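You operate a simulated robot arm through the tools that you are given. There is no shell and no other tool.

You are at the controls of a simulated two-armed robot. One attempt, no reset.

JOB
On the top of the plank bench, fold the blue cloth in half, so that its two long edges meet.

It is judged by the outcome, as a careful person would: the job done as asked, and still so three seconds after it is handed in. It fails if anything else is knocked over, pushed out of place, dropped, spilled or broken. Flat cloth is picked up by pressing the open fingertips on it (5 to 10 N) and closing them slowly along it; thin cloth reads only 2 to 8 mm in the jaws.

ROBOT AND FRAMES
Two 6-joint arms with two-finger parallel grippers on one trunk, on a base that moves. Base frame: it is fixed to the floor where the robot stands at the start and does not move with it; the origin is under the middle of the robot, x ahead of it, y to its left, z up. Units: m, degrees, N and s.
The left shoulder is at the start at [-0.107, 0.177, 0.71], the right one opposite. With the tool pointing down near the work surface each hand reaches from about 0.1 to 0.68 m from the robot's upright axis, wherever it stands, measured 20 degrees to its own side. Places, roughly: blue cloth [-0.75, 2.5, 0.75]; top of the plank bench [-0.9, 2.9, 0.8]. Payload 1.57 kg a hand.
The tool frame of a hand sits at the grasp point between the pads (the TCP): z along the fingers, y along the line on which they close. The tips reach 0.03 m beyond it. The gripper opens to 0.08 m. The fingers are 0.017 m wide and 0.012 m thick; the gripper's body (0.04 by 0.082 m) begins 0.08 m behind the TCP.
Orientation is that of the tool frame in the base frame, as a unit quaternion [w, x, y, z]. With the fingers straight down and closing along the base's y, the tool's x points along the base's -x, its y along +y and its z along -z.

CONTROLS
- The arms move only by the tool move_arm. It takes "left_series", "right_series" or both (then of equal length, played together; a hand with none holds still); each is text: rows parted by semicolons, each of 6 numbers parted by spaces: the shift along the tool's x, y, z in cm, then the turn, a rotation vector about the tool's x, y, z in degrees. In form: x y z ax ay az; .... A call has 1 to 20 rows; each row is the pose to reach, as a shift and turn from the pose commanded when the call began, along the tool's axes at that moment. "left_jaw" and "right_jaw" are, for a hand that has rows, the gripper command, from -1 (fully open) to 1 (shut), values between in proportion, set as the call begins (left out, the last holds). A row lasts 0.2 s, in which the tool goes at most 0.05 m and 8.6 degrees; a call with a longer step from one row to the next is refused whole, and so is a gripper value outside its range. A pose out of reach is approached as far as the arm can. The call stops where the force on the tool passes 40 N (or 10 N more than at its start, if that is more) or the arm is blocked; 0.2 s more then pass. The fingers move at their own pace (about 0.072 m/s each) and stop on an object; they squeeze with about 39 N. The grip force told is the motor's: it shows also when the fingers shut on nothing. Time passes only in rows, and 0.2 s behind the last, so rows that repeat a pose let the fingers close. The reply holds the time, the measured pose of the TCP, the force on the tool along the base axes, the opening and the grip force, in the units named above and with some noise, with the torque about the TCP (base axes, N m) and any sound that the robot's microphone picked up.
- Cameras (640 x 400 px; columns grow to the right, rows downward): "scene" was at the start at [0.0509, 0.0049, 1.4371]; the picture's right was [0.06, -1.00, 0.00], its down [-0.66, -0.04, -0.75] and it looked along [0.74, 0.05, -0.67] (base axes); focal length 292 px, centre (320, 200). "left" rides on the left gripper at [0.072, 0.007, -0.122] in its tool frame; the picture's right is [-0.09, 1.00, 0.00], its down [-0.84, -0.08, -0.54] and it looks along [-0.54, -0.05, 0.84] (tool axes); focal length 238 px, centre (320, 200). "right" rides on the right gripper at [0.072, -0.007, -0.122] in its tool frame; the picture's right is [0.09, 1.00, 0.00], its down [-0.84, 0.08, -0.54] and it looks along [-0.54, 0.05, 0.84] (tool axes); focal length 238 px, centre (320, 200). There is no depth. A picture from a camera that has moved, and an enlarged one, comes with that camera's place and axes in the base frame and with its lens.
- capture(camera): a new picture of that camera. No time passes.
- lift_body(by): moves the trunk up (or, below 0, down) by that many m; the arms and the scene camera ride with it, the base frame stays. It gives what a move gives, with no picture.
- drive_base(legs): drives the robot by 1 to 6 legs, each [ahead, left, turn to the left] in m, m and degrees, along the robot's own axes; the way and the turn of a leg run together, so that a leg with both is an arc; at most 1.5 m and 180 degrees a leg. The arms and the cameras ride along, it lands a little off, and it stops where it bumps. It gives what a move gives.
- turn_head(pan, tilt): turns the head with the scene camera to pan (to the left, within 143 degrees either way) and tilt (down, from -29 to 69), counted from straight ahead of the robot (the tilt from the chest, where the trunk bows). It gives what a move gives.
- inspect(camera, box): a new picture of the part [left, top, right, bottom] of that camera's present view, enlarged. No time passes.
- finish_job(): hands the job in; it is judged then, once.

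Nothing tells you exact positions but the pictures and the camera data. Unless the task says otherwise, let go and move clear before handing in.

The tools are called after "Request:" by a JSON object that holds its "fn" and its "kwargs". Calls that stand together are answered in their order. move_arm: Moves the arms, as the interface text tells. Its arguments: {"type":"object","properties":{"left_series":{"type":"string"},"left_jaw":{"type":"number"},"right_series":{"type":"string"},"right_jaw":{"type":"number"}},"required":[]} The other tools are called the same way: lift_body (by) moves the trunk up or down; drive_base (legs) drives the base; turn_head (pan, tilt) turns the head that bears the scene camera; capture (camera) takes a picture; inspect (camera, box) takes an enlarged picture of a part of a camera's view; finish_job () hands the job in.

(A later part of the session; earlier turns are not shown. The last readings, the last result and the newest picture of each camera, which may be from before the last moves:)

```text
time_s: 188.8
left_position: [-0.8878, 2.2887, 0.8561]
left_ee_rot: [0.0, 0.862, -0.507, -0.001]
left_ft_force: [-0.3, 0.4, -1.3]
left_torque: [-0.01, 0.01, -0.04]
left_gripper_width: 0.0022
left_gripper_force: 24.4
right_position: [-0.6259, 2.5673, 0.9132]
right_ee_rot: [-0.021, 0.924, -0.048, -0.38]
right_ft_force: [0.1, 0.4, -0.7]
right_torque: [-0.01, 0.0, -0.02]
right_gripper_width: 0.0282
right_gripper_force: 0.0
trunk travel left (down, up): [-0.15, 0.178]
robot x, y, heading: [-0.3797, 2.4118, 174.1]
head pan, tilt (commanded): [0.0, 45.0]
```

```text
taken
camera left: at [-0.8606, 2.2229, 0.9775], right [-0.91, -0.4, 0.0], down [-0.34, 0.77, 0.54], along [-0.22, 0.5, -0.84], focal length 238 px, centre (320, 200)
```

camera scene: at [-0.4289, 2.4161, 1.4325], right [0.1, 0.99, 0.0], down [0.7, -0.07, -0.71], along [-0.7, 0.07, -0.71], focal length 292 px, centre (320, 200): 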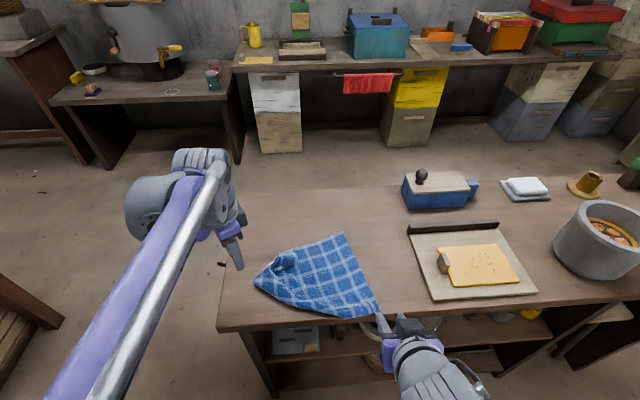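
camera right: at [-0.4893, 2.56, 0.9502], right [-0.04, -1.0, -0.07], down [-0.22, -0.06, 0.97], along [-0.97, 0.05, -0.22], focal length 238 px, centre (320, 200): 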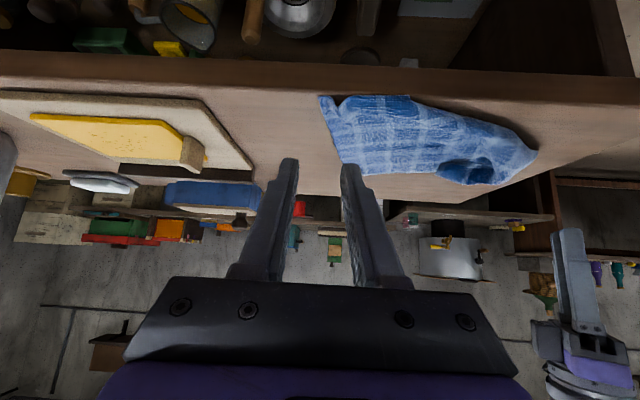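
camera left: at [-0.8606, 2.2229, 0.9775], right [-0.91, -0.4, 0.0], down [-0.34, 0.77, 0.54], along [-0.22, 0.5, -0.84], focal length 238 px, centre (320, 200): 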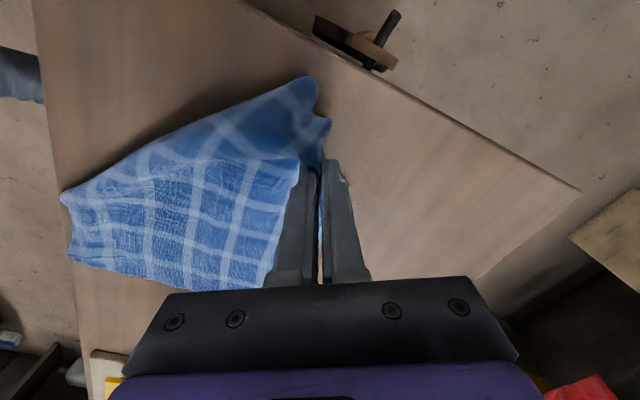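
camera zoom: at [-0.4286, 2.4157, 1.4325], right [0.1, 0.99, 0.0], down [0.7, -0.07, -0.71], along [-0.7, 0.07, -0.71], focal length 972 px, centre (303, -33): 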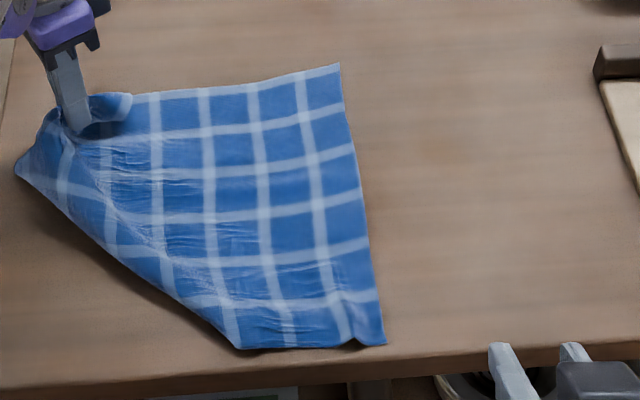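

The cloth slid left as a whole; the near-left part is still tucked under. I'll use gravity: grip the far-right corner with the right hand as well, lift the cloth so it hangs open, and lay it back flat. First bring the right hand upright.

Request:
{"fn": "move_arm", "kwargs": {"right_series": "-1.2 0 0.2 0 7.5 0; -2.4 0 0.45 0 15 0; -3.5 0 0.7 0 22.5 0; -4.7 0 0.9 0 30 0; -5.9 0 1.1 0 37.5 0; -7.1 0 1.4 0 44.7 0; -7.1 0 1.4 0 44.7 0", "right_jaw": 0.1}}

Request:
{"fn": "move_arm", "kwargs": {"right_series": "-3 1.6 0 0 0 0; -6 3.2 0 0 0 0; -9 4.8 0 0 0 0; -12 6.4 0 0 0 0; -15 8.0 0.5 0 0 0; -18 9.6 1.5 0 0 0; -20.5 11.2 2.5 0 0 0; -22.6 12.8 3.5 0 0 0; -22.6 12.8 3.5 0 0 0"}}

Request:
{"fn": "capture", "kwargs": {"camera": "right"}}

Request:
{"fn": "inspect", "kwargs": {"camera": "scene", "box": [230, 190, 420, 310]}}

```text
time_s: 190.4
left_position: [-0.888, 2.2895, 0.8557]
left_ee_rot: [0.001, 0.862, -0.506, -0.002]
left_ft_force: [0.2, 1.1, -0.2]
left_torque: [-0.02, -0.02, 0.0]
left_gripper_width: 0.0021
left_gripper_force: 23.9
right_position: [-0.6828, 2.5721, 0.9534]
right_ee_rot: [0.0, 0.999, -0.052, 0.001]
right_ft_force: [0.0, -0.4, 0.6]
right_torque: [0.04, 0.01, -0.01]
right_gripper_width: 0.0358
right_gripper_force: 0.0
trunk travel left (down, up): [-0.15, 0.178]
robot x, y, heading: [-0.3803, 2.4123, 173.9]
head pan, tilt (commanded): [0.0, 45.0]
```

```text
time_s: 192.4
left_position: [-0.8895, 2.2888, 0.8554]
left_ee_rot: [0.0, 0.863, -0.506, -0.001]
left_ft_force: [-0.6, 0.5, -0.9]
left_torque: [-0.01, 0.0, 0.03]
left_gripper_width: 0.0024
left_gripper_force: 23.7
right_position: [-0.9201, 2.4694, 0.9193]
right_ee_rot: [0.0, 0.999, -0.052, 0.0]
right_ft_force: [-0.1, 0.3, -0.1]
right_torque: [0.01, 0.01, -0.01]
right_gripper_width: 0.0358
right_gripper_force: 0.0
trunk travel left (down, up): [-0.15, 0.178]
robot x, y, heading: [-0.3739, 2.414, 174.0]
head pan, tilt (commanded): [0.0, 45.0]
```

```text
taken
camera right: at [-0.8489, 2.4683, 1.0408], right [-0.01, -1.0, 0.0], down [-0.84, 0.01, 0.54], along [-0.54, 0.01, -0.84], focal length 238 px, centre (320, 200)
```

right: 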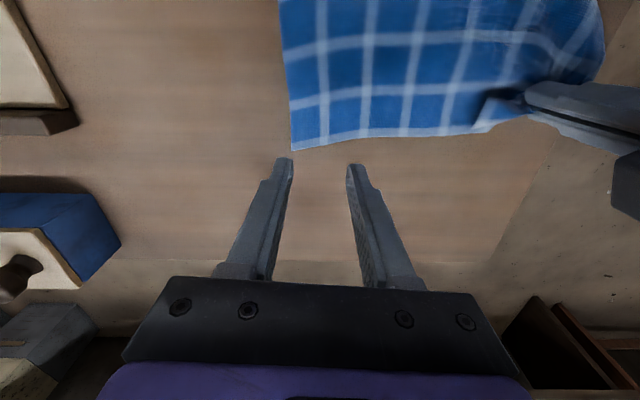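

```text
3.33 times, centred on (325, 250) of scene
camera zoom: at [-0.4281, 2.4158, 1.4325], right [0.1, 0.99, 0.0], down [0.7, -0.07, -0.71], along [-0.7, 0.07, -0.71], focal length 972 px, centre (303, 33)
```

zoom: 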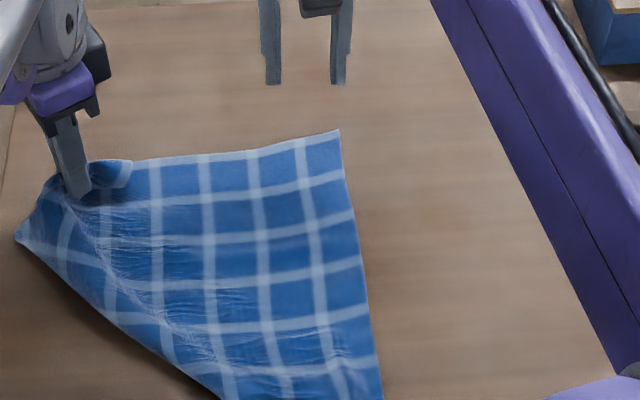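

Request:
{"fn": "move_arm", "kwargs": {"right_series": "-0.2 0.3 1.5 0 0 0; -0.4 0.6 3.0 0 0 0; -0.5 0.9 4.5 0 0 0; -0.5 0.9 6.0 0 0 0; -0.5 0.9 7.4 0 0 0; -0.5 0.9 8.1 0 0 0; -0.5 0.9 8.4 0 0 0; -0.5 0.9 8.6 0 0 0; -0.5 0.9 8.6 0 0 0"}}

Request:
{"fn": "inspect", "kwargs": {"camera": "right", "box": [220, 60, 420, 260]}}

```text
time_s: 194.4
left_position: [-0.8892, 2.2892, 0.856]
left_ee_rot: [0.0, 0.862, -0.507, -0.001]
left_ft_force: [-0.7, 0.5, 0.4]
left_torque: [-0.02, -0.01, 0.04]
left_gripper_width: 0.0022
left_gripper_force: 23.7
right_position: [-0.9285, 2.461, 0.8321]
right_ee_rot: [0.0, 0.999, -0.051, 0.0]
right_ft_force: [0.1, 0.2, 0.4]
right_torque: [0.0, 0.02, 0.03]
right_gripper_width: 0.036
right_gripper_force: 0.0
trunk travel left (down, up): [-0.15, 0.178]
robot x, y, heading: [-0.3798, 2.4126, 174.1]
head pan, tilt (commanded): [0.0, 45.0]
```

```text
2.00 times, centred on (320, 160) of right
camera zoom: at [-0.8555, 2.4597, 0.9546], right [-0.01, -1.0, 0.0], down [-0.84, 0.01, 0.54], along [-0.54, 0.01, -0.84], focal length 477 px, centre (320, 280)
```

zoom: 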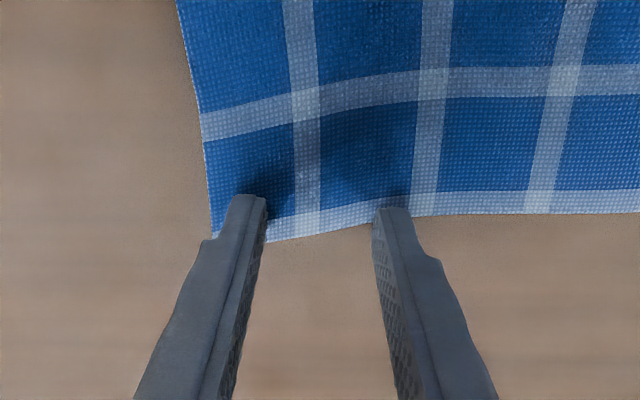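

Request:
{"fn": "move_arm", "kwargs": {"right_series": "0 0 0.05 0 0 0; 0 0 0.1 0 0 0; 0 0 0.14 0 0 0; 0 0 0.14 0 0 0"}}

```text
time_s: 195.4
left_position: [-0.8887, 2.287, 0.8555]
left_ee_rot: [0.0, 0.862, -0.506, -0.002]
left_ft_force: [0.2, 0.2, -0.1]
left_torque: [0.04, 0.03, 0.03]
left_gripper_width: 0.0025
left_gripper_force: 23.9
right_position: [-0.9278, 2.4599, 0.8295]
right_ee_rot: [0.0, 0.999, -0.051, 0.0]
right_ft_force: [-0.4, -1.1, 3.0]
right_torque: [-0.01, -0.03, 0.0]
right_gripper_width: 0.0361
right_gripper_force: 0.0
trunk travel left (down, up): [-0.15, 0.178]
robot x, y, heading: [-0.3822, 2.4069, 174.1]
head pan, tilt (commanded): [0.0, 45.0]
```

Contact (3 N). Gathering the far-right corner with small closing steps.

Request:
{"fn": "move_arm", "kwargs": {"right_series": "0 0.1 0.03 0 0 0; 0 0.2 0.03 0 0 0", "right_jaw": 0.22}}

Request:
{"fn": "move_arm", "kwargs": {"right_series": "0 0.1 0.01 0 0 0; 0 0.2 0.01 0 0 0", "right_jaw": 0.34}}

Request:
{"fn": "move_arm", "kwargs": {"right_series": "0 0.1 0.01 0 0 0; 0 0.2 0.01 0 0 0", "right_jaw": 0.46}}

Request:
{"fn": "move_arm", "kwargs": {"right_series": "0 0.1 0 0 0 0; 0 0.2 0 0 0 0", "right_jaw": 0.58}}

Request:
{"fn": "inspect", "kwargs": {"camera": "right", "box": [220, 60, 420, 260]}}

```text
time_s: 196.0
left_position: [-0.8893, 2.2896, 0.8559]
left_ee_rot: [0.001, 0.862, -0.507, -0.001]
left_ft_force: [0.7, -0.3, -0.4]
left_torque: [0.02, 0.03, 0.02]
left_gripper_width: 0.0024
left_gripper_force: 23.4
right_position: [-0.9279, 2.4581, 0.8315]
right_ee_rot: [0.0, 0.999, -0.05, -0.001]
right_ft_force: [-0.1, 1.9, 6.5]
right_torque: [0.09, 0.0, -0.02]
right_gripper_width: 0.0313
right_gripper_force: 0.0
trunk travel left (down, up): [-0.15, 0.178]
robot x, y, heading: [-0.3822, 2.4112, 174.3]
head pan, tilt (commanded): [0.0, 45.0]
```

```text
time_s: 196.6
left_position: [-0.8888, 2.2885, 0.8564]
left_ee_rot: [0.0, 0.862, -0.507, -0.002]
left_ft_force: [0.4, -0.5, 0.4]
left_torque: [0.04, -0.01, 0.01]
left_gripper_width: 0.0023
left_gripper_force: 23.6
right_position: [-0.9282, 2.4555, 0.8321]
right_ee_rot: [0.001, 0.999, -0.052, 0.0]
right_ft_force: [-1.9, 1.8, 12.7]
right_torque: [0.09, 0.05, 0.07]
right_gripper_width: 0.0258
right_gripper_force: 0.1
trunk travel left (down, up): [-0.15, 0.178]
robot x, y, heading: [-0.3791, 2.4105, 174.2]
head pan, tilt (commanded): [0.0, 45.0]
```

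```text
time_s: 197.2
left_position: [-0.8883, 2.2893, 0.8567]
left_ee_rot: [0.0, 0.862, -0.506, -0.002]
left_ft_force: [0.0, 0.0, -0.4]
left_torque: [0.02, -0.02, 0.03]
left_gripper_width: 0.0022
left_gripper_force: 23.3
right_position: [-0.9271, 2.4542, 0.8322]
right_ee_rot: [0.0, 0.999, -0.051, -0.001]
right_ft_force: [-1.1, 0.9, 20.3]
right_torque: [0.13, -0.06, 0.05]
right_gripper_width: 0.0192
right_gripper_force: 0.0
trunk travel left (down, up): [-0.15, 0.178]
robot x, y, heading: [-0.3791, 2.4101, 174.0]
head pan, tilt (commanded): [0.0, 45.0]
```

```text
time_s: 197.8
left_position: [-0.887, 2.289, 0.8569]
left_ee_rot: [0.001, 0.862, -0.507, -0.002]
left_ft_force: [-0.1, 0.4, 0.5]
left_torque: [0.06, 0.0, 0.0]
left_gripper_width: 0.0022
left_gripper_force: 23.2
right_position: [-0.928, 2.4531, 0.8313]
right_ee_rot: [-0.001, 0.999, -0.054, -0.001]
right_ft_force: [-2.4, 7.4, 30.9]
right_torque: [0.33, -0.01, 0.01]
right_gripper_width: 0.0178
right_gripper_force: 0.1
trunk travel left (down, up): [-0.15, 0.178]
robot x, y, heading: [-0.3739, 2.4121, 173.6]
head pan, tilt (commanded): [0.0, 45.0]
```

```text
2.00 times, centred on (320, 160) of right
camera zoom: at [-0.855, 2.4531, 0.9532], right [-0.01, -1.0, 0.0], down [-0.84, 0.01, 0.54], along [-0.54, 0.01, -0.84], focal length 477 px, centre (320, 280)
```

zoom: 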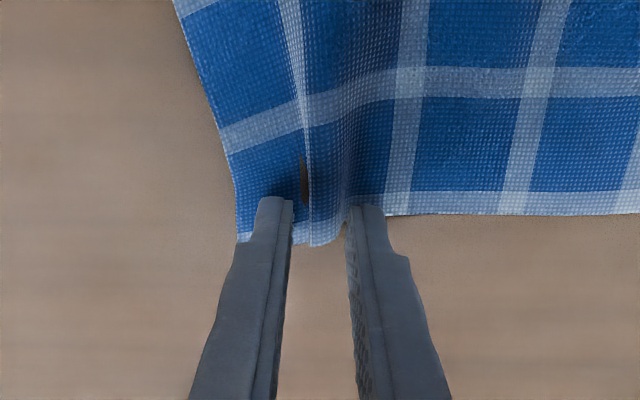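

Request:
{"fn": "move_arm", "kwargs": {"right_series": "0 0 -0.08 0 0 0; 0 0.1 -0.08 0 0 0; 0 0.2 -0.08 0 0 0", "right_jaw": 0.68}}

Request:
{"fn": "move_arm", "kwargs": {"right_series": "0 0.1 0 0 0 0; 0 0.2 0 0 0 0", "right_jaw": 0.82}}

Request:
{"fn": "move_arm", "kwargs": {"right_series": "0 0.1 -0.02 0 0 0; 0 0.15 -0.02 0 0 0; 0 0.15 -0.02 0 0 0; 0 0.15 -0.02 0 0 0", "right_jaw": 1}}

Request:
{"fn": "inspect", "kwargs": {"camera": "right", "box": [220, 60, 420, 260]}}

```text
time_s: 198.6
left_position: [-0.8885, 2.2887, 0.8552]
left_ee_rot: [0.001, 0.862, -0.507, -0.001]
left_ft_force: [-0.5, 0.8, -0.9]
left_torque: [-0.03, 0.0, 0.01]
left_gripper_width: 0.0026
left_gripper_force: 24.4
right_position: [-0.928, 2.4513, 0.8313]
right_ee_rot: [0.0, 0.999, -0.051, -0.001]
right_ft_force: [1.7, 2.0, 11.4]
right_torque: [0.1, -0.08, -0.03]
right_gripper_width: 0.0132
right_gripper_force: 0.2
trunk travel left (down, up): [-0.15, 0.178]
robot x, y, heading: [-0.381, 2.4112, 174.0]
head pan, tilt (commanded): [0.0, 45.0]
```

```text
time_s: 199.2
left_position: [-0.8882, 2.2878, 0.856]
left_ee_rot: [0.0, 0.862, -0.506, -0.001]
left_ft_force: [0.8, 0.5, 0.4]
left_torque: [0.02, 0.02, -0.01]
left_gripper_width: 0.0025
left_gripper_force: 24.1
right_position: [-0.929, 2.4487, 0.8321]
right_ee_rot: [0.0, 0.999, -0.051, 0.0]
right_ft_force: [1.1, -0.4, 4.8]
right_torque: [0.02, 0.0, 0.0]
right_gripper_width: 0.0079
right_gripper_force: 7.3
trunk travel left (down, up): [-0.15, 0.178]
robot x, y, heading: [-0.3809, 2.4099, 174.0]
head pan, tilt (commanded): [0.0, 45.0]
```

```text
time_s: 200.2
left_position: [-0.8889, 2.2886, 0.8562]
left_ee_rot: [0.0, 0.862, -0.507, -0.001]
left_ft_force: [0.9, -0.1, 0.5]
left_torque: [-0.02, -0.01, 0.01]
left_gripper_width: 0.0022
left_gripper_force: 24.2
right_position: [-0.9295, 2.4458, 0.8333]
right_ee_rot: [0.001, 0.999, -0.051, 0.0]
right_ft_force: [-0.5, 0.5, 2.0]
right_torque: [0.02, -0.02, 0.0]
right_gripper_width: 0.0057
right_gripper_force: 25.5
trunk travel left (down, up): [-0.15, 0.178]
robot x, y, heading: [-0.3804, 2.4067, 173.8]
head pan, tilt (commanded): [0.0, 45.0]
```

```text
2.00 times, centred on (320, 160) of right
camera zoom: at [-0.8572, 2.4458, 0.9537], right [-0.01, -1.0, 0.0], down [-0.84, 0.01, 0.54], along [-0.54, 0.01, -0.84], focal length 477 px, centre (320, 280)
```

zoom: 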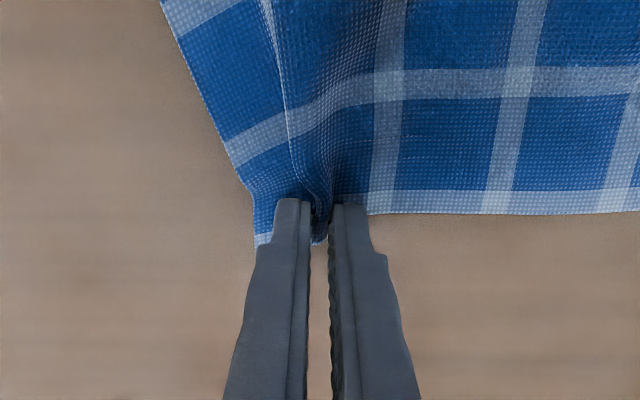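

The right hand holds the far-right corner. Now I raise the trunk, which lifts both hands and lets the cloth hang and unfold.

Request:
{"fn": "lift_body", "kwargs": {"by": 0.17}}

Request:
{"fn": "capture", "kwargs": {"camera": "scene"}}

Request:
{"fn": "capture", "kwargs": {"camera": "right"}}

```text
time_s: 202.1
left_position: [-0.8876, 2.2878, 1.0251]
left_ee_rot: [-0.001, 0.863, -0.506, -0.001]
left_ft_force: [0.2, 0.3, -0.5]
left_torque: [-0.03, 0.04, 0.03]
left_gripper_width: 0.0022
left_gripper_force: 23.8
right_position: [-0.9281, 2.4473, 1.0025]
right_ee_rot: [0.0, 0.999, -0.052, 0.0]
right_ft_force: [-0.5, 0.3, 0.0]
right_torque: [0.01, 0.02, 0.02]
right_gripper_width: 0.0025
right_gripper_force: 23.9
trunk travel left (down, up): [-0.32, 0.008]
robot x, y, heading: [-0.38, 2.4084, 174.3]
head pan, tilt (commanded): [0.0, 45.0]
```

```text
taken
camera scene: at [-0.4174, 2.4145, 1.606], right [0.1, 0.99, 0.0], down [0.7, -0.07, -0.71], along [-0.7, 0.07, -0.71], focal length 292 px, centre (320, 200)
```

scene: 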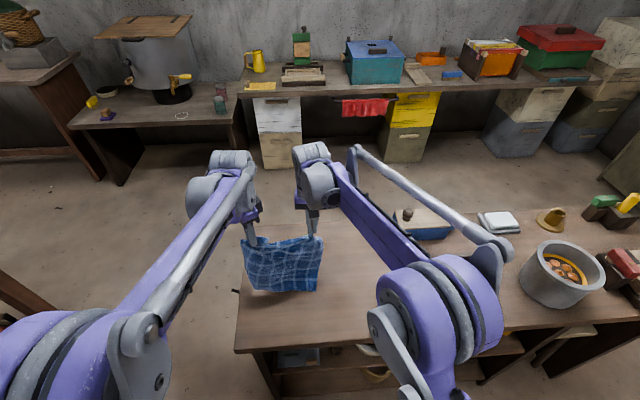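

```text
taken
camera right: at [-0.8566, 2.446, 1.1236], right [-0.01, -1.0, 0.0], down [-0.84, 0.01, 0.54], along [-0.54, 0.01, -0.84], focal length 238 px, centre (320, 200)
```

right: 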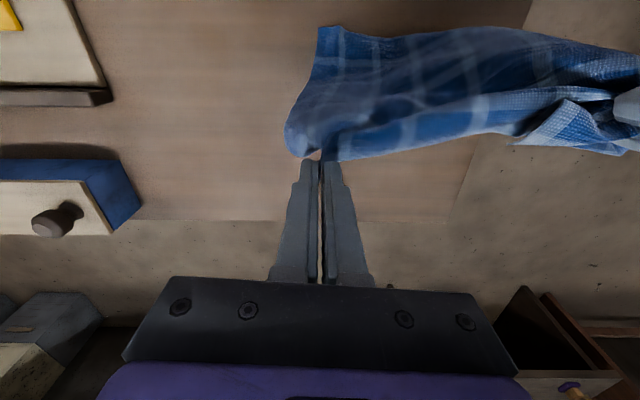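

Request:
{"fn": "move_arm", "kwargs": {"left_series": "0 0 -1.5 0 0 0; 0 0 -3 0 0 0; 0 0 -4.5 0 0 0; 0 0 -6 0 0 0; 0 0 -7 0 0 0; 0 0 -7 0 0 0", "right_series": "0 0 -1.8 0 0 0; 0 0 -3.6 0 0 0; 0 0 -5.4 0 0 0; 0 0 -7.2 0 0 0; 0 0 -9 0 0 0; 0 0 -9 0 0 0"}}

Request:
{"fn": "inspect", "kwargs": {"camera": "scene", "box": [200, 180, 380, 320]}}

Request:
{"fn": "capture", "kwargs": {"camera": "left"}}

Request:
{"fn": "capture", "kwargs": {"camera": "right"}}

```text
time_s: 203.5
left_position: [-0.8897, 2.2897, 1.0958]
left_ee_rot: [0.0, 0.862, -0.507, -0.001]
left_ft_force: [0.4, -0.2, 0.1]
left_torque: [-0.04, -0.01, 0.0]
left_gripper_width: 0.0021
left_gripper_force: 23.9
right_position: [-0.9298, 2.4463, 1.0924]
right_ee_rot: [0.0, 0.999, -0.051, 0.0]
right_ft_force: [-0.5, 1.0, -0.2]
right_torque: [-0.02, 0.02, 0.06]
right_gripper_width: 0.0021
right_gripper_force: 24.4
trunk travel left (down, up): [-0.32, 0.008]
robot x, y, heading: [-0.3789, 2.4114, 174.0]
head pan, tilt (commanded): [0.0, 45.0]
```

```text
2.86 times, centred on (290, 250) of scene
camera zoom: at [-0.4183, 2.4146, 1.606], right [0.1, 0.99, 0.0], down [0.7, -0.07, -0.71], along [-0.7, 0.07, -0.71], focal length 833 px, centre (406, 57)
```

zoom: 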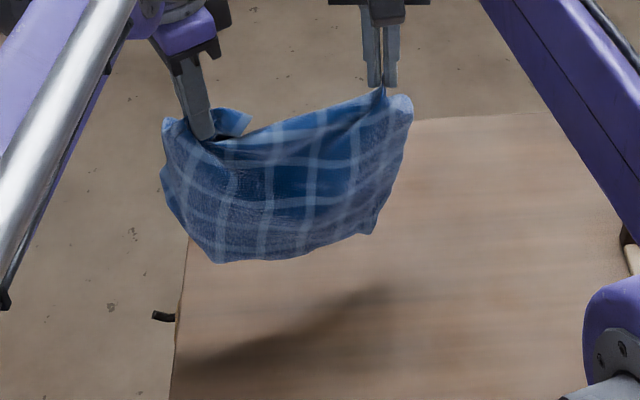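

```text
taken
camera left: at [-0.8607, 2.2239, 1.2178], right [-0.91, -0.4, 0.0], down [-0.34, 0.77, 0.54], along [-0.22, 0.5, -0.84], focal length 238 px, centre (320, 200)
```

left: 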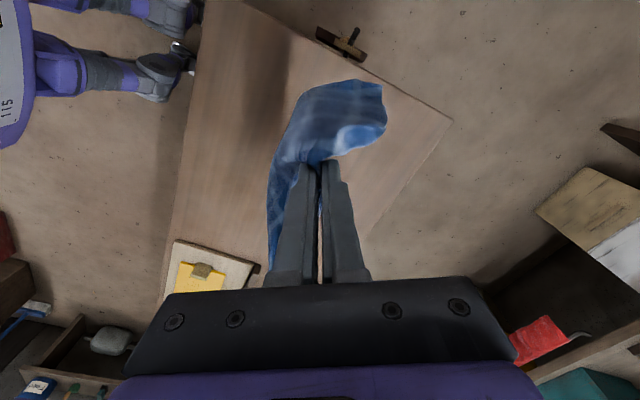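

```text
taken
camera right: at [-0.8577, 2.4465, 1.2144], right [-0.01, -1.0, 0.0], down [-0.84, 0.01, 0.54], along [-0.54, 0.01, -0.84], focal length 238 px, centre (320, 200)
```

right: 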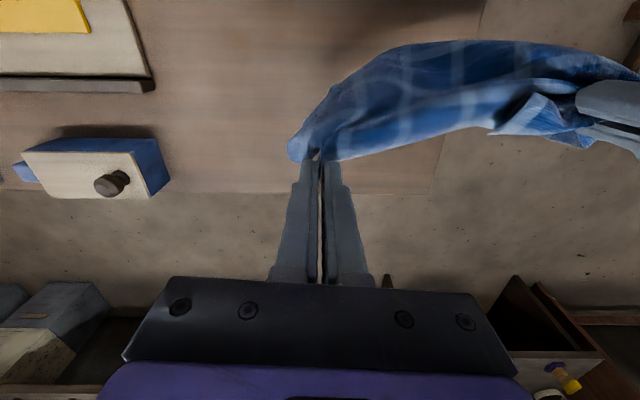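

The cloth hangs open. I'll spread the hands and shift to the right so it hangs fully over the bench.

Request:
{"fn": "move_arm", "kwargs": {"left_series": "-1.0 -0.6 0 0 0 0; -2.0 -1.15 0 0 0 0; -3.0 -1.7 0 0 0 0; -4.0 -2.3 0 0 0 0; -5.0 -2.9 0 0 0 0; -6.0 -3.5 0 0 0 0; -6.95 -4.0 0 0 0 0; -6.95 -4.0 0 0 0 0; -6.95 -4.0 0 0 0 0", "right_series": "0.7 -2.0 0 0 0 0; 1.4 -4.0 0 0 0 0; 2.1 -6.0 0 0 0 0; 2.8 -8.0 0 0 0 0; 3.6 -10.0 0 0 0 0; 4.3 -12.0 0 0 0 0; 5.0 -13.5 0 0 0 0; 5.0 -13.5 0 0 0 0; 5.0 -13.5 0 0 0 0"}}

Request:
{"fn": "inspect", "kwargs": {"camera": "scene", "box": [200, 170, 420, 330]}}

Request:
{"fn": "capture", "kwargs": {"camera": "right"}}

```text
time_s: 205.5
left_position: [-0.8876, 2.3713, 1.0952]
left_ee_rot: [-0.002, 0.862, -0.507, -0.002]
left_ft_force: [4.3, 24.5, 0.6]
left_torque: [0.83, -0.11, 0.08]
left_gripper_width: 0.0025
left_gripper_force: 24.2
right_position: [-0.8655, 2.5762, 1.0918]
right_ee_rot: [0.002, 0.999, -0.052, 0.0]
right_ft_force: [-4.4, -25.0, -0.4]
right_torque: [-0.73, 0.12, -0.3]
right_gripper_width: 0.0036
right_gripper_force: 24.6
trunk travel left (down, up): [-0.32, 0.008]
robot x, y, heading: [-0.3775, 2.4097, 174.1]
head pan, tilt (commanded): [0.0, 45.0]
```

```text
2.50 times, centred on (310, 250) of scene
camera zoom: at [-0.4182, 2.4148, 1.6061], right [0.1, 0.99, 0.0], down [0.7, -0.07, -0.71], along [-0.7, 0.07, -0.71], focal length 729 px, centre (345, 75)
```

zoom: 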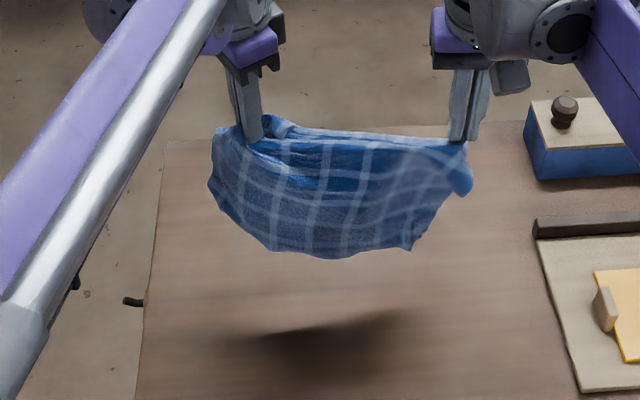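

```text
taken
camera right: at [-0.7926, 2.5763, 1.2137], right [-0.01, -1.0, 0.0], down [-0.84, 0.01, 0.54], along [-0.54, 0.0, -0.84], focal length 238 px, centre (320, 200)
```

right: 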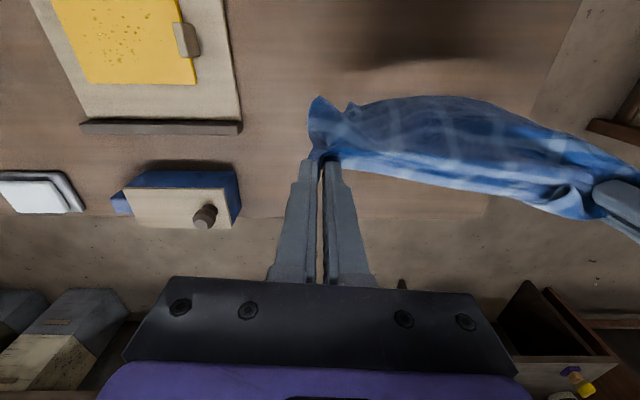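

Taut; I'll relax the spread slightly and bring the hanging cloth back toward me so that its lower (near) edge can be set down first.

Request:
{"fn": "move_arm", "kwargs": {"left_series": "1.1 -1.6 0 0 0 0; 2.2 -3.2 0 0 0 0; 3.3 -4.8 0 0 0 0; 4.5 -6.4 0 0 0 0; 5.6 -8.0 0 0 0 0; 6.7 -9.6 0 0 0 0; 7.8 -11.2 0 0 0 0; 8.9 -12.7 0 0 0 0; 8.9 -12.7 0.8 0 0 0; 8.9 -12.7 1.6 0 0 0; 8.9 -12.7 1.6 0 0 0; 8.9 -12.7 1.6 0 0 0", "right_series": "1.95 0.8 0 0 0 0; 3.9 0.8 0 0 0 0; 5.8 0.8 0 0 0 0; 7.75 0.8 0 0 0 0; 9.7 0.8 0 0 0 0; 11.6 0.8 0 0 0 0; 13.6 0.8 0 0 0 0; 15.5 0.8 0 0 0 0; 15.5 0.8 0.8 0 0 0; 15.5 0.8 1.6 0 0 0; 15.5 0.8 1.6 0 0 0; 15.5 0.8 1.6 0 0 0"}}

Request:
{"fn": "capture", "kwargs": {"camera": "scene"}}

Request:
{"fn": "capture", "kwargs": {"camera": "right"}}

```text
time_s: 208.1
left_position: [-0.733, 2.3534, 1.0779]
left_ee_rot: [0.0, 0.862, -0.507, -0.001]
left_ft_force: [2.0, 12.3, -0.1]
left_torque: [0.4, -0.11, 0.03]
left_gripper_width: 0.0024
left_gripper_force: 23.4
right_position: [-0.7123, 2.552, 1.0759]
right_ee_rot: [0.0, 0.999, -0.052, 0.0]
right_ft_force: [-1.7, -12.8, -0.5]
right_torque: [-0.37, 0.07, -0.13]
right_gripper_width: 0.0026
right_gripper_force: 23.8
trunk travel left (down, up): [-0.32, 0.008]
robot x, y, heading: [-0.3842, 2.4125, 174.1]
head pan, tilt (commanded): [0.0, 45.0]
```

```text
taken
camera scene: at [-0.4184, 2.4146, 1.6061], right [0.1, 0.99, 0.0], down [0.7, -0.07, -0.71], along [-0.7, 0.07, -0.71], focal length 292 px, centre (320, 200)
```

scene: 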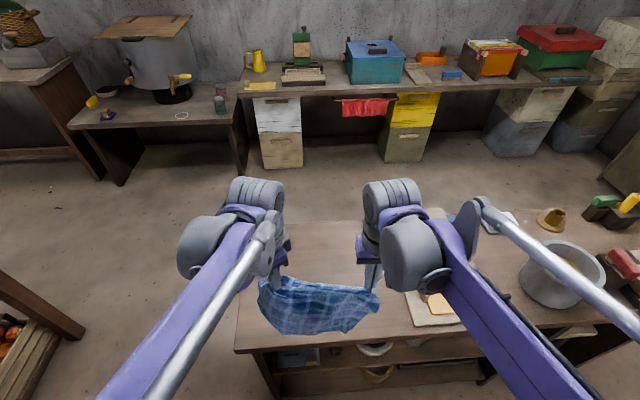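

```text
taken
camera right: at [-0.6404, 2.5512, 1.1984], right [-0.01, -1.0, 0.0], down [-0.84, 0.01, 0.54], along [-0.54, 0.01, -0.84], focal length 238 px, centre (320, 200)
```

right: 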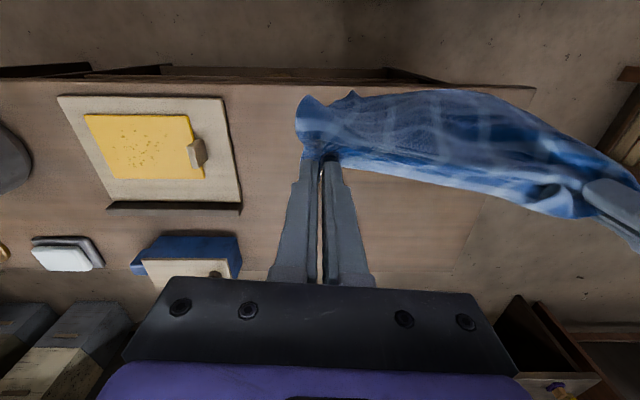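

Now I set the near edge down and lay the cloth flat by moving forward and down along a 45° line.

Request:
{"fn": "move_arm", "kwargs": {"left_series": "-0.75 1.06 0.8 0 0 0; -1.49 2.13 1.6 0 0 0; -2.35 3.36 3.1 0 0 0; -3.21 4.59 4.6 0 0 0; -4.08 5.81 6.1 0 0 0; -4.94 7.04 7.6 0 0 0; -5.8 8.27 9.1 0 0 0; -6.66 9.5 10.6 0 0 0; -7.52 10.73 12.1 0 0 0; -8.38 11.96 13.6 0 0 0; -9.24 13.19 15.1 0 0 0; -10.1 14.41 16.6 0 0 0; -10.96 15.64 18.1 0 0 0; -11.82 16.87 19.6 0 0 0; -12.69 18.1 21.1 0 0 0; -13.43 19.16 22.4 0 0 0; -13.43 19.16 22.4 0 0 0", "right_series": "-1.3 0 0.8 0 0 0; -2.6 0 1.6 0 0 0; -4.1 0 3.1 0 0 0; -5.6 0 4.6 0 0 0; -7.1 0 6.1 0 0 0; -8.6 0 7.6 0 0 0; -10.1 0 9.1 0 0 0; -11.6 0 10.6 0 0 0; -13.1 0 12.1 0 0 0; -14.6 0 13.6 0 0 0; -16.1 0 15.1 0 0 0; -17.6 0 16.6 0 0 0; -19.1 0 18.1 0 0 0; -20.6 0 19.6 0 0 0; -22.1 0 21.1 0 0 0; -23.4 0 22.4 0 0 0; -23.4 0 22.4 0 0 0"}}

Request:
{"fn": "capture", "kwargs": {"camera": "scene"}}

Request:
{"fn": "inspect", "kwargs": {"camera": "scene", "box": [230, 230, 410, 350]}}

```text
time_s: 211.7
left_position: [-0.9682, 2.3753, 0.8566]
left_ee_rot: [0.001, 0.862, -0.507, -0.001]
left_ft_force: [1.5, 13.8, 0.1]
left_torque: [0.41, -0.09, 0.04]
left_gripper_width: 0.0024
left_gripper_force: 24.2
right_position: [-0.9443, 2.5748, 0.8521]
right_ee_rot: [0.0, 0.999, -0.052, 0.0]
right_ft_force: [-2.7, -13.7, 0.3]
right_torque: [-0.37, 0.06, -0.16]
right_gripper_width: 0.003
right_gripper_force: 23.5
trunk travel left (down, up): [-0.32, 0.008]
robot x, y, heading: [-0.3799, 2.4133, 173.9]
head pan, tilt (commanded): [0.0, 45.0]
```

```text
taken
camera scene: at [-0.4175, 2.4145, 1.6061], right [0.1, 0.99, 0.0], down [0.7, -0.07, -0.71], along [-0.7, 0.07, -0.71], focal length 292 px, centre (320, 200)
```

scene: 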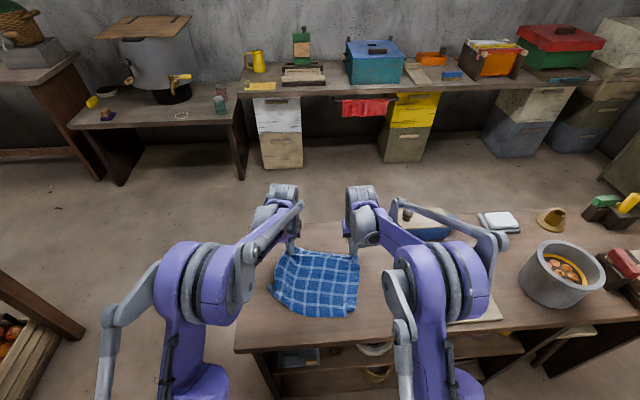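

```text
3.33 times, centred on (320, 290) of scene
camera zoom: at [-0.4175, 2.4145, 1.6061], right [0.1, 0.99, 0.0], down [0.7, -0.07, -0.71], along [-0.7, 0.07, -0.71], focal length 972 px, centre (320, -100)
```

zoom: 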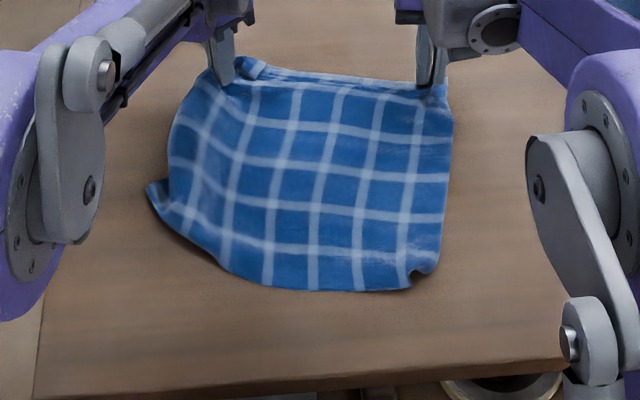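

Much better: the cloth is laid nearly flat again. I relax, lower and release, then look from above.

Request:
{"fn": "move_arm", "kwargs": {"left_series": "-0.2 -0.15 0.5 0 0 0; -0.4 -0.3 1.0 0 0 0; -0.4 -0.3 1.5 0 0 0; -0.4 -0.3 1.5 0 0 0", "right_series": "0 0.3 0.5 0 0 0; 0 0.5 1.0 0 0 0; 0 0.5 1.4 0 0 0; 0 0.5 1.4 0 0 0"}}

Request:
{"fn": "move_arm", "kwargs": {"left_series": "0 0 0 0 0 0; 0 0 0 0 0 0; 0 0 -2 0 0 0; 0 0 -5 0 0 0; 0 0 -8 0 0 0; 3 0 -10 0 0 0; 6 0 -10 0 0 0", "right_series": "0 0 0 0 0 0; 0 0 0 0 0 0; 0 0 -2 0 0 0; 0 0 -5 0 0 0; 0 0 -8 0 0 0; 0 -3 -10 0 0 0; 0 -6 -10 0 0 0", "left_jaw": 0.3, "right_jaw": 0.3}}

Request:
{"fn": "inspect", "kwargs": {"camera": "scene", "box": [230, 230, 410, 350]}}

```text
time_s: 212.7
left_position: [-0.9654, 2.3808, 0.8397]
left_ee_rot: [0.001, 0.862, -0.507, -0.001]
left_ft_force: [0.7, 5.1, -0.4]
left_torque: [0.14, 0.0, 0.02]
left_gripper_width: 0.0022
left_gripper_force: 23.8
right_position: [-0.9453, 2.5714, 0.8367]
right_ee_rot: [0.0, 0.999, -0.052, 0.0]
right_ft_force: [-1.2, -5.1, 0.4]
right_torque: [-0.09, 0.0, -0.06]
right_gripper_width: 0.0024
right_gripper_force: 24.3
trunk travel left (down, up): [-0.32, 0.008]
robot x, y, heading: [-0.3802, 2.4116, 174.0]
head pan, tilt (commanded): [0.0, 45.0]
```

```text
time_s: 214.3
left_position: [-0.9351, 2.3276, 0.9395]
left_ee_rot: [0.002, 0.862, -0.507, -0.001]
left_ft_force: [0.5, -0.2, -0.4]
left_torque: [-0.03, 0.02, 0.01]
left_gripper_width: 0.028
left_gripper_force: 0.0
right_position: [-0.939, 2.6297, 0.9391]
right_ee_rot: [0.001, 0.999, -0.052, 0.0]
right_ft_force: [0.1, 0.6, 0.7]
right_torque: [0.01, -0.03, -0.02]
right_gripper_width: 0.0281
right_gripper_force: 0.2
trunk travel left (down, up): [-0.32, 0.008]
robot x, y, heading: [-0.38, 2.4125, 174.4]
head pan, tilt (commanded): [0.0, 45.0]
```

```text
3.33 times, centred on (320, 290) of scene
camera zoom: at [-0.4178, 2.4149, 1.606], right [0.1, 0.99, 0.0], down [0.7, -0.07, -0.71], along [-0.7, 0.07, -0.71], focal length 972 px, centre (320, -100)
```

zoom: 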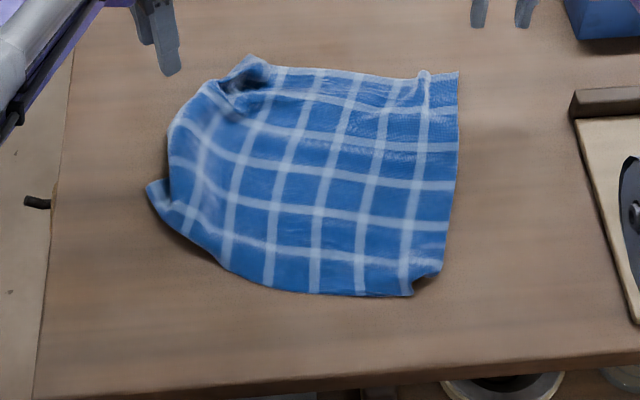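

Request:
{"fn": "inspect", "kwargs": {"camera": "scene", "box": [265, 240, 325, 315]}}

Request:
{"fn": "capture", "kwargs": {"camera": "left"}}

Request:
{"fn": "inspect", "kwargs": {"camera": "scene", "box": [310, 240, 370, 330]}}

```text
5.33 times, centred on (295, 278) of scene
camera zoom: at [-0.4178, 2.4149, 1.606], right [0.1, 0.99, 0.0], down [0.7, -0.07, -0.71], along [-0.7, 0.07, -0.71], focal length 1554 px, centre (453, -213)
```

zoom: 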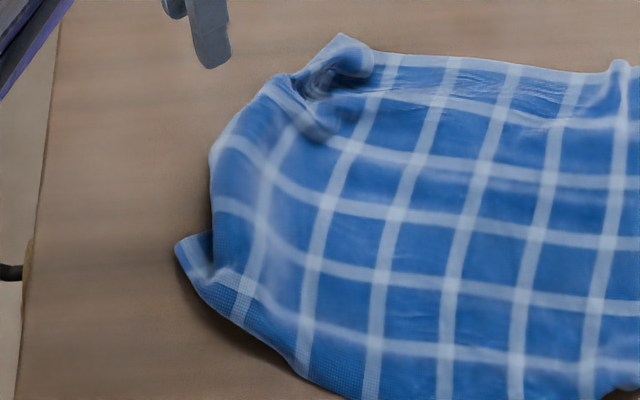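

```text
taken
camera left: at [-0.9073, 2.2624, 1.0622], right [-0.91, -0.4, 0.0], down [-0.34, 0.77, 0.54], along [-0.22, 0.5, -0.84], focal length 238 px, centre (320, 200)
```

left: 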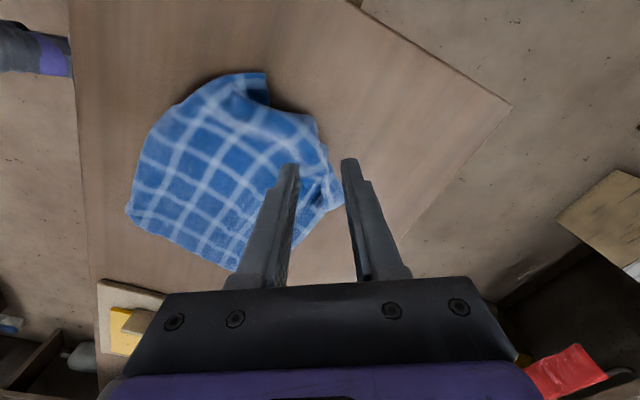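

```text
4.44 times, centred on (340, 285) of scene
camera zoom: at [-0.4178, 2.4149, 1.606], right [0.1, 0.99, 0.0], down [0.7, -0.07, -0.71], along [-0.7, 0.07, -0.71], focal length 1295 px, centre (231, -178)
```

zoom: 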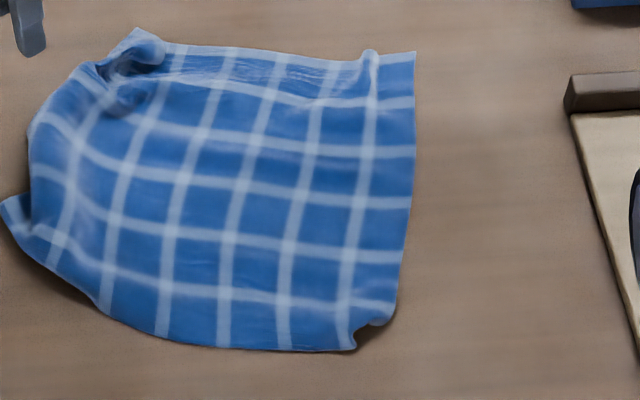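

Now the cloth is essentially unfolded; only the left side is bunched. I'll bring the left hand (turned straight again) over the far-left corner to look and then pull that corner outward.

Request:
{"fn": "move_arm", "kwargs": {"left_series": "-1.0 0.05 0.2 0 0 -7; -2.0 0.1 0.4 0 0 -14; -3.0 0.15 0.6 0 0 -21; -4.0 0.2 0.8 0 0 -28; -5.0 0.25 1.0 0 0 -35; -6.0 0.3 1.2 0 0 -42; -7.0 0.35 1.4 0 0 -49; -7.8 0.37 1.5 0 0 -55; -7.8 0.37 1.5 0 0 -55", "left_jaw": 0.1}}

Request:
{"fn": "capture", "kwargs": {"camera": "left"}}

Request:
{"fn": "inspect", "kwargs": {"camera": "scene", "box": [250, 230, 350, 310]}}

```text
time_s: 216.3
left_position: [-0.9771, 2.3964, 0.9241]
left_ee_rot: [0.0, 0.999, -0.051, -0.001]
left_ft_force: [0.1, 0.0, -0.1]
left_torque: [0.03, 0.01, 0.04]
left_gripper_width: 0.0359
left_gripper_force: 0.1
right_position: [-0.941, 2.6299, 0.9399]
right_ee_rot: [0.0, 0.999, -0.052, 0.0]
right_ft_force: [-0.5, -0.4, -0.4]
right_torque: [-0.03, -0.04, -0.03]
right_gripper_width: 0.028
right_gripper_force: 0.0
trunk travel left (down, up): [-0.32, 0.008]
robot x, y, heading: [-0.3806, 2.4097, 174.2]
head pan, tilt (commanded): [0.0, 45.0]
```

```text
taken
camera left: at [-0.9075, 2.3822, 1.0462], right [-0.19, -0.98, 0.0], down [-0.82, 0.16, 0.54], along [-0.53, 0.11, -0.84], focal length 238 px, centre (320, 200)
```

left: 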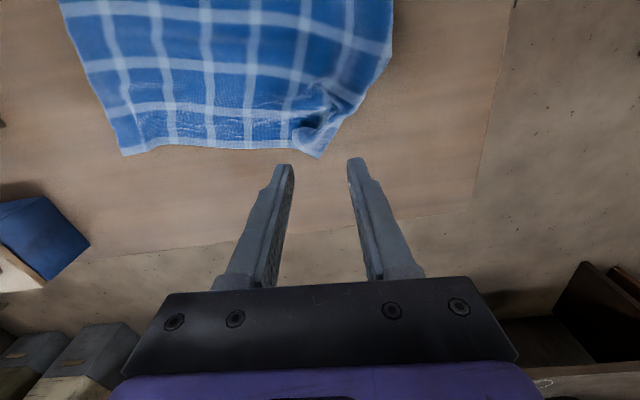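

```text
5.00 times, centred on (300, 270) of scene
camera zoom: at [-0.4181, 2.4145, 1.606], right [0.1, 0.99, 0.0], down [0.7, -0.07, -0.71], along [-0.7, 0.07, -0.71], focal length 1457 px, centre (420, -150)
```

zoom: 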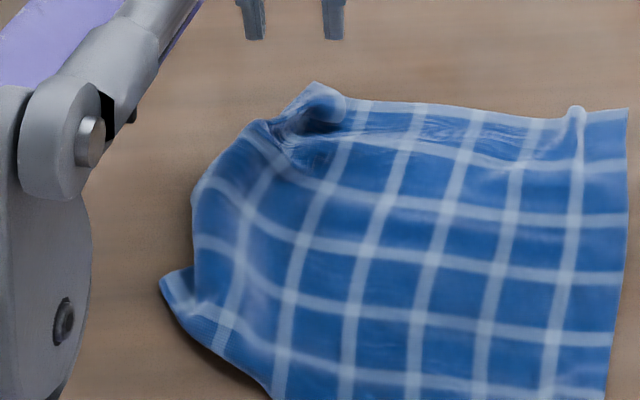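

Request:
{"fn": "move_arm", "kwargs": {"left_series": "-0.8 -0.3 1.5 0 0 0; -1.7 -0.6 3.0 0 0 0; -1.7 -0.6 4.5 0 0 0; -1.7 -0.6 6.0 0 0 0; -1.7 -0.6 7.5 0 0 0; -1.7 -0.6 8.6 0 0 0; -1.7 -0.6 8.6 0 0 0; -1.7 -0.6 8.6 0 0 0", "right_series": "1.5 2.5 1.5 0 0 0; 3.0 5.0 3.0 0 0 0; 4.0 6.8 4.5 0 0 0; 4.0 6.8 6.5 0 0 0; 4.0 6.8 8.5 0 0 0; 4.0 6.8 10.0 0 0 0; 4.0 6.8 10.6 0 0 0; 4.0 6.8 10.8 0 0 0", "right_jaw": -0.5}}

Request:
{"fn": "capture", "kwargs": {"camera": "left"}}

```text
time_s: 218.1
left_position: [-0.9939, 2.4028, 0.8406]
left_ee_rot: [-0.002, 0.999, -0.051, -0.002]
left_ft_force: [-0.6, 0.8, 0.2]
left_torque: [-0.01, 0.01, -0.01]
left_gripper_width: 0.0358
left_gripper_force: 0.1
right_position: [-0.9068, 2.5573, 0.8319]
right_ee_rot: [-0.001, 0.999, -0.052, -0.001]
right_ft_force: [-1.6, 0.9, 17.7]
right_torque: [0.3, 0.02, 0.03]
right_gripper_width: 0.06
right_gripper_force: 0.0
trunk travel left (down, up): [-0.32, 0.008]
robot x, y, heading: [-0.38, 2.4105, 174.1]
head pan, tilt (commanded): [0.0, 45.0]
```

```text
taken
camera left: at [-0.9235, 2.3892, 0.963], right [-0.19, -0.98, 0.0], down [-0.82, 0.16, 0.55], along [-0.53, 0.11, -0.84], focal length 238 px, centre (320, 200)
```

left: 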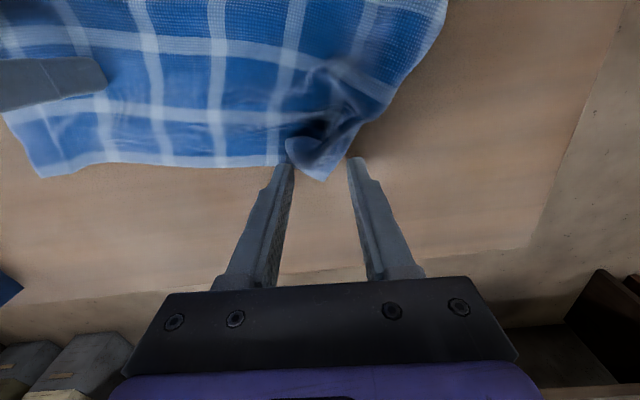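

Request:
{"fn": "move_arm", "kwargs": {"left_series": "0.5 0 0.1 0 0 0; 1.0 0 0.3 0 0 0; 1.0 0 0.3 0 0 0"}}

Request:
{"fn": "move_arm", "kwargs": {"left_series": "0 0 0 0 0 0; 0 0 0 0 0 0", "left_jaw": 0.7}}

Request:
{"fn": "move_arm", "kwargs": {"left_series": "0 0 0 0 0 0; 0 0 0 0 0 0; 0 0 0 0 0 0", "left_jaw": 1}}

Request:
{"fn": "inspect", "kwargs": {"camera": "left", "box": [220, 60, 420, 260]}}

```text
time_s: 218.9
left_position: [-0.9848, 2.4022, 0.8377]
left_ee_rot: [-0.002, 0.999, -0.051, -0.002]
left_ft_force: [-0.1, 0.3, 0.4]
left_torque: [-0.01, 0.01, -0.03]
left_gripper_width: 0.0358
left_gripper_force: 0.1
right_position: [-0.906, 2.5589, 0.8306]
right_ee_rot: [-0.001, 0.999, -0.051, -0.001]
right_ft_force: [-7.1, 3.7, 31.3]
right_torque: [0.49, 0.15, 0.11]
right_gripper_width: 0.0598
right_gripper_force: 0.0
trunk travel left (down, up): [-0.32, 0.008]
robot x, y, heading: [-0.3816, 2.4135, 173.8]
head pan, tilt (commanded): [0.0, 45.0]
```

```text
time_s: 219.5
left_position: [-0.9831, 2.4024, 0.8379]
left_ee_rot: [-0.001, 0.999, -0.052, -0.002]
left_ft_force: [-0.8, -0.2, 0.1]
left_torque: [0.0, 0.04, 0.02]
left_gripper_width: 0.012
left_gripper_force: 0.1
right_position: [-0.9062, 2.5591, 0.8306]
right_ee_rot: [-0.001, 0.999, -0.051, -0.002]
right_ft_force: [-9.5, 3.9, 37.1]
right_torque: [0.57, 0.24, 0.16]
right_gripper_width: 0.06
right_gripper_force: 0.9
trunk travel left (down, up): [-0.32, 0.008]
robot x, y, heading: [-0.379, 2.4097, 174.2]
head pan, tilt (commanded): [0.0, 45.0]
```

```text
time_s: 220.3
left_position: [-0.9828, 2.4016, 0.838]
left_ee_rot: [0.0, 0.999, -0.051, -0.001]
left_ft_force: [-0.2, -0.8, 2.2]
left_torque: [0.0, -0.01, -0.01]
left_gripper_width: 0.0029
left_gripper_force: 24.2
right_position: [-0.9055, 2.5591, 0.8301]
right_ee_rot: [-0.002, 0.999, -0.052, -0.002]
right_ft_force: [-9.3, 3.2, 40.7]
right_torque: [0.55, 0.26, 0.1]
right_gripper_width: 0.06
right_gripper_force: 0.3
trunk travel left (down, up): [-0.32, 0.008]
robot x, y, heading: [-0.3781, 2.4082, 174.1]
head pan, tilt (commanded): [0.0, 45.0]
```

```text
2.00 times, centred on (320, 160) of left
camera zoom: at [-0.913, 2.3883, 0.96], right [-0.19, -0.98, 0.0], down [-0.82, 0.16, 0.55], along [-0.54, 0.11, -0.84], focal length 477 px, centre (320, 280)
```

zoom: 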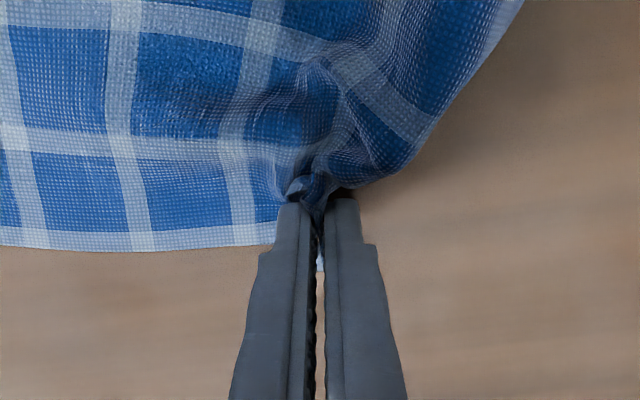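

Request:
{"fn": "move_arm", "kwargs": {"left_series": "0 0.5 -0.5 0 0 0; -0.3 1.5 -0.5 0 0 0; -0.5 2.5 -0.5 0 0 0; -0.8 3.5 -0.5 0 0 0; -1.0 4.5 -0.5 0 0 0; -1.3 5.5 -0.5 0 0 0; -1.6 6.5 -0.5 0 0 0; -1.6 6.5 -0.5 0 0 0", "right_series": "0 0 -0.08 0 0 0; 0 0 -0.12 0 0 0; 0 0 -0.12 0 0 0; 0 0 -0.12 0 0 0; 0 0 -0.12 0 0 0; 0 0 -0.12 0 0 0; 0 0 -0.12 0 0 0; 0 0 -0.12 0 0 0"}}

Request:
{"fn": "inspect", "kwargs": {"camera": "scene", "box": [230, 230, 410, 350]}}

```text
time_s: 222.1
left_position: [-1.0052, 2.3388, 0.8423]
left_ee_rot: [-0.001, 0.999, -0.05, -0.002]
left_ft_force: [-0.4, 0.0, 0.1]
left_torque: [0.02, -0.02, 0.01]
left_gripper_width: 0.0027
left_gripper_force: 24.1
right_position: [-0.9061, 2.5583, 0.8303]
right_ee_rot: [0.0, 0.999, -0.052, -0.001]
right_ft_force: [2.3, -2.8, 12.0]
right_torque: [0.1, -0.1, 0.03]
right_gripper_width: 0.0549
right_gripper_force: 0.0
trunk travel left (down, up): [-0.32, 0.008]
robot x, y, heading: [-0.3765, 2.4106, 173.9]
head pan, tilt (commanded): [0.0, 45.0]
```

```text
3.33 times, centred on (320, 290) of scene
camera zoom: at [-0.4167, 2.414, 1.606], right [0.1, 0.99, 0.0], down [0.7, -0.07, -0.71], along [-0.7, 0.07, -0.71], focal length 972 px, centre (320, -100)
```

zoom: 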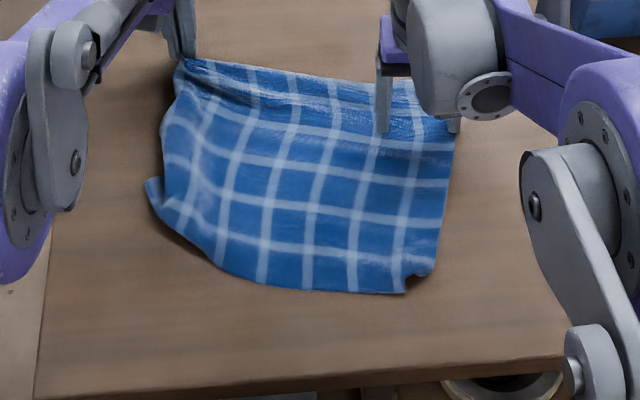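

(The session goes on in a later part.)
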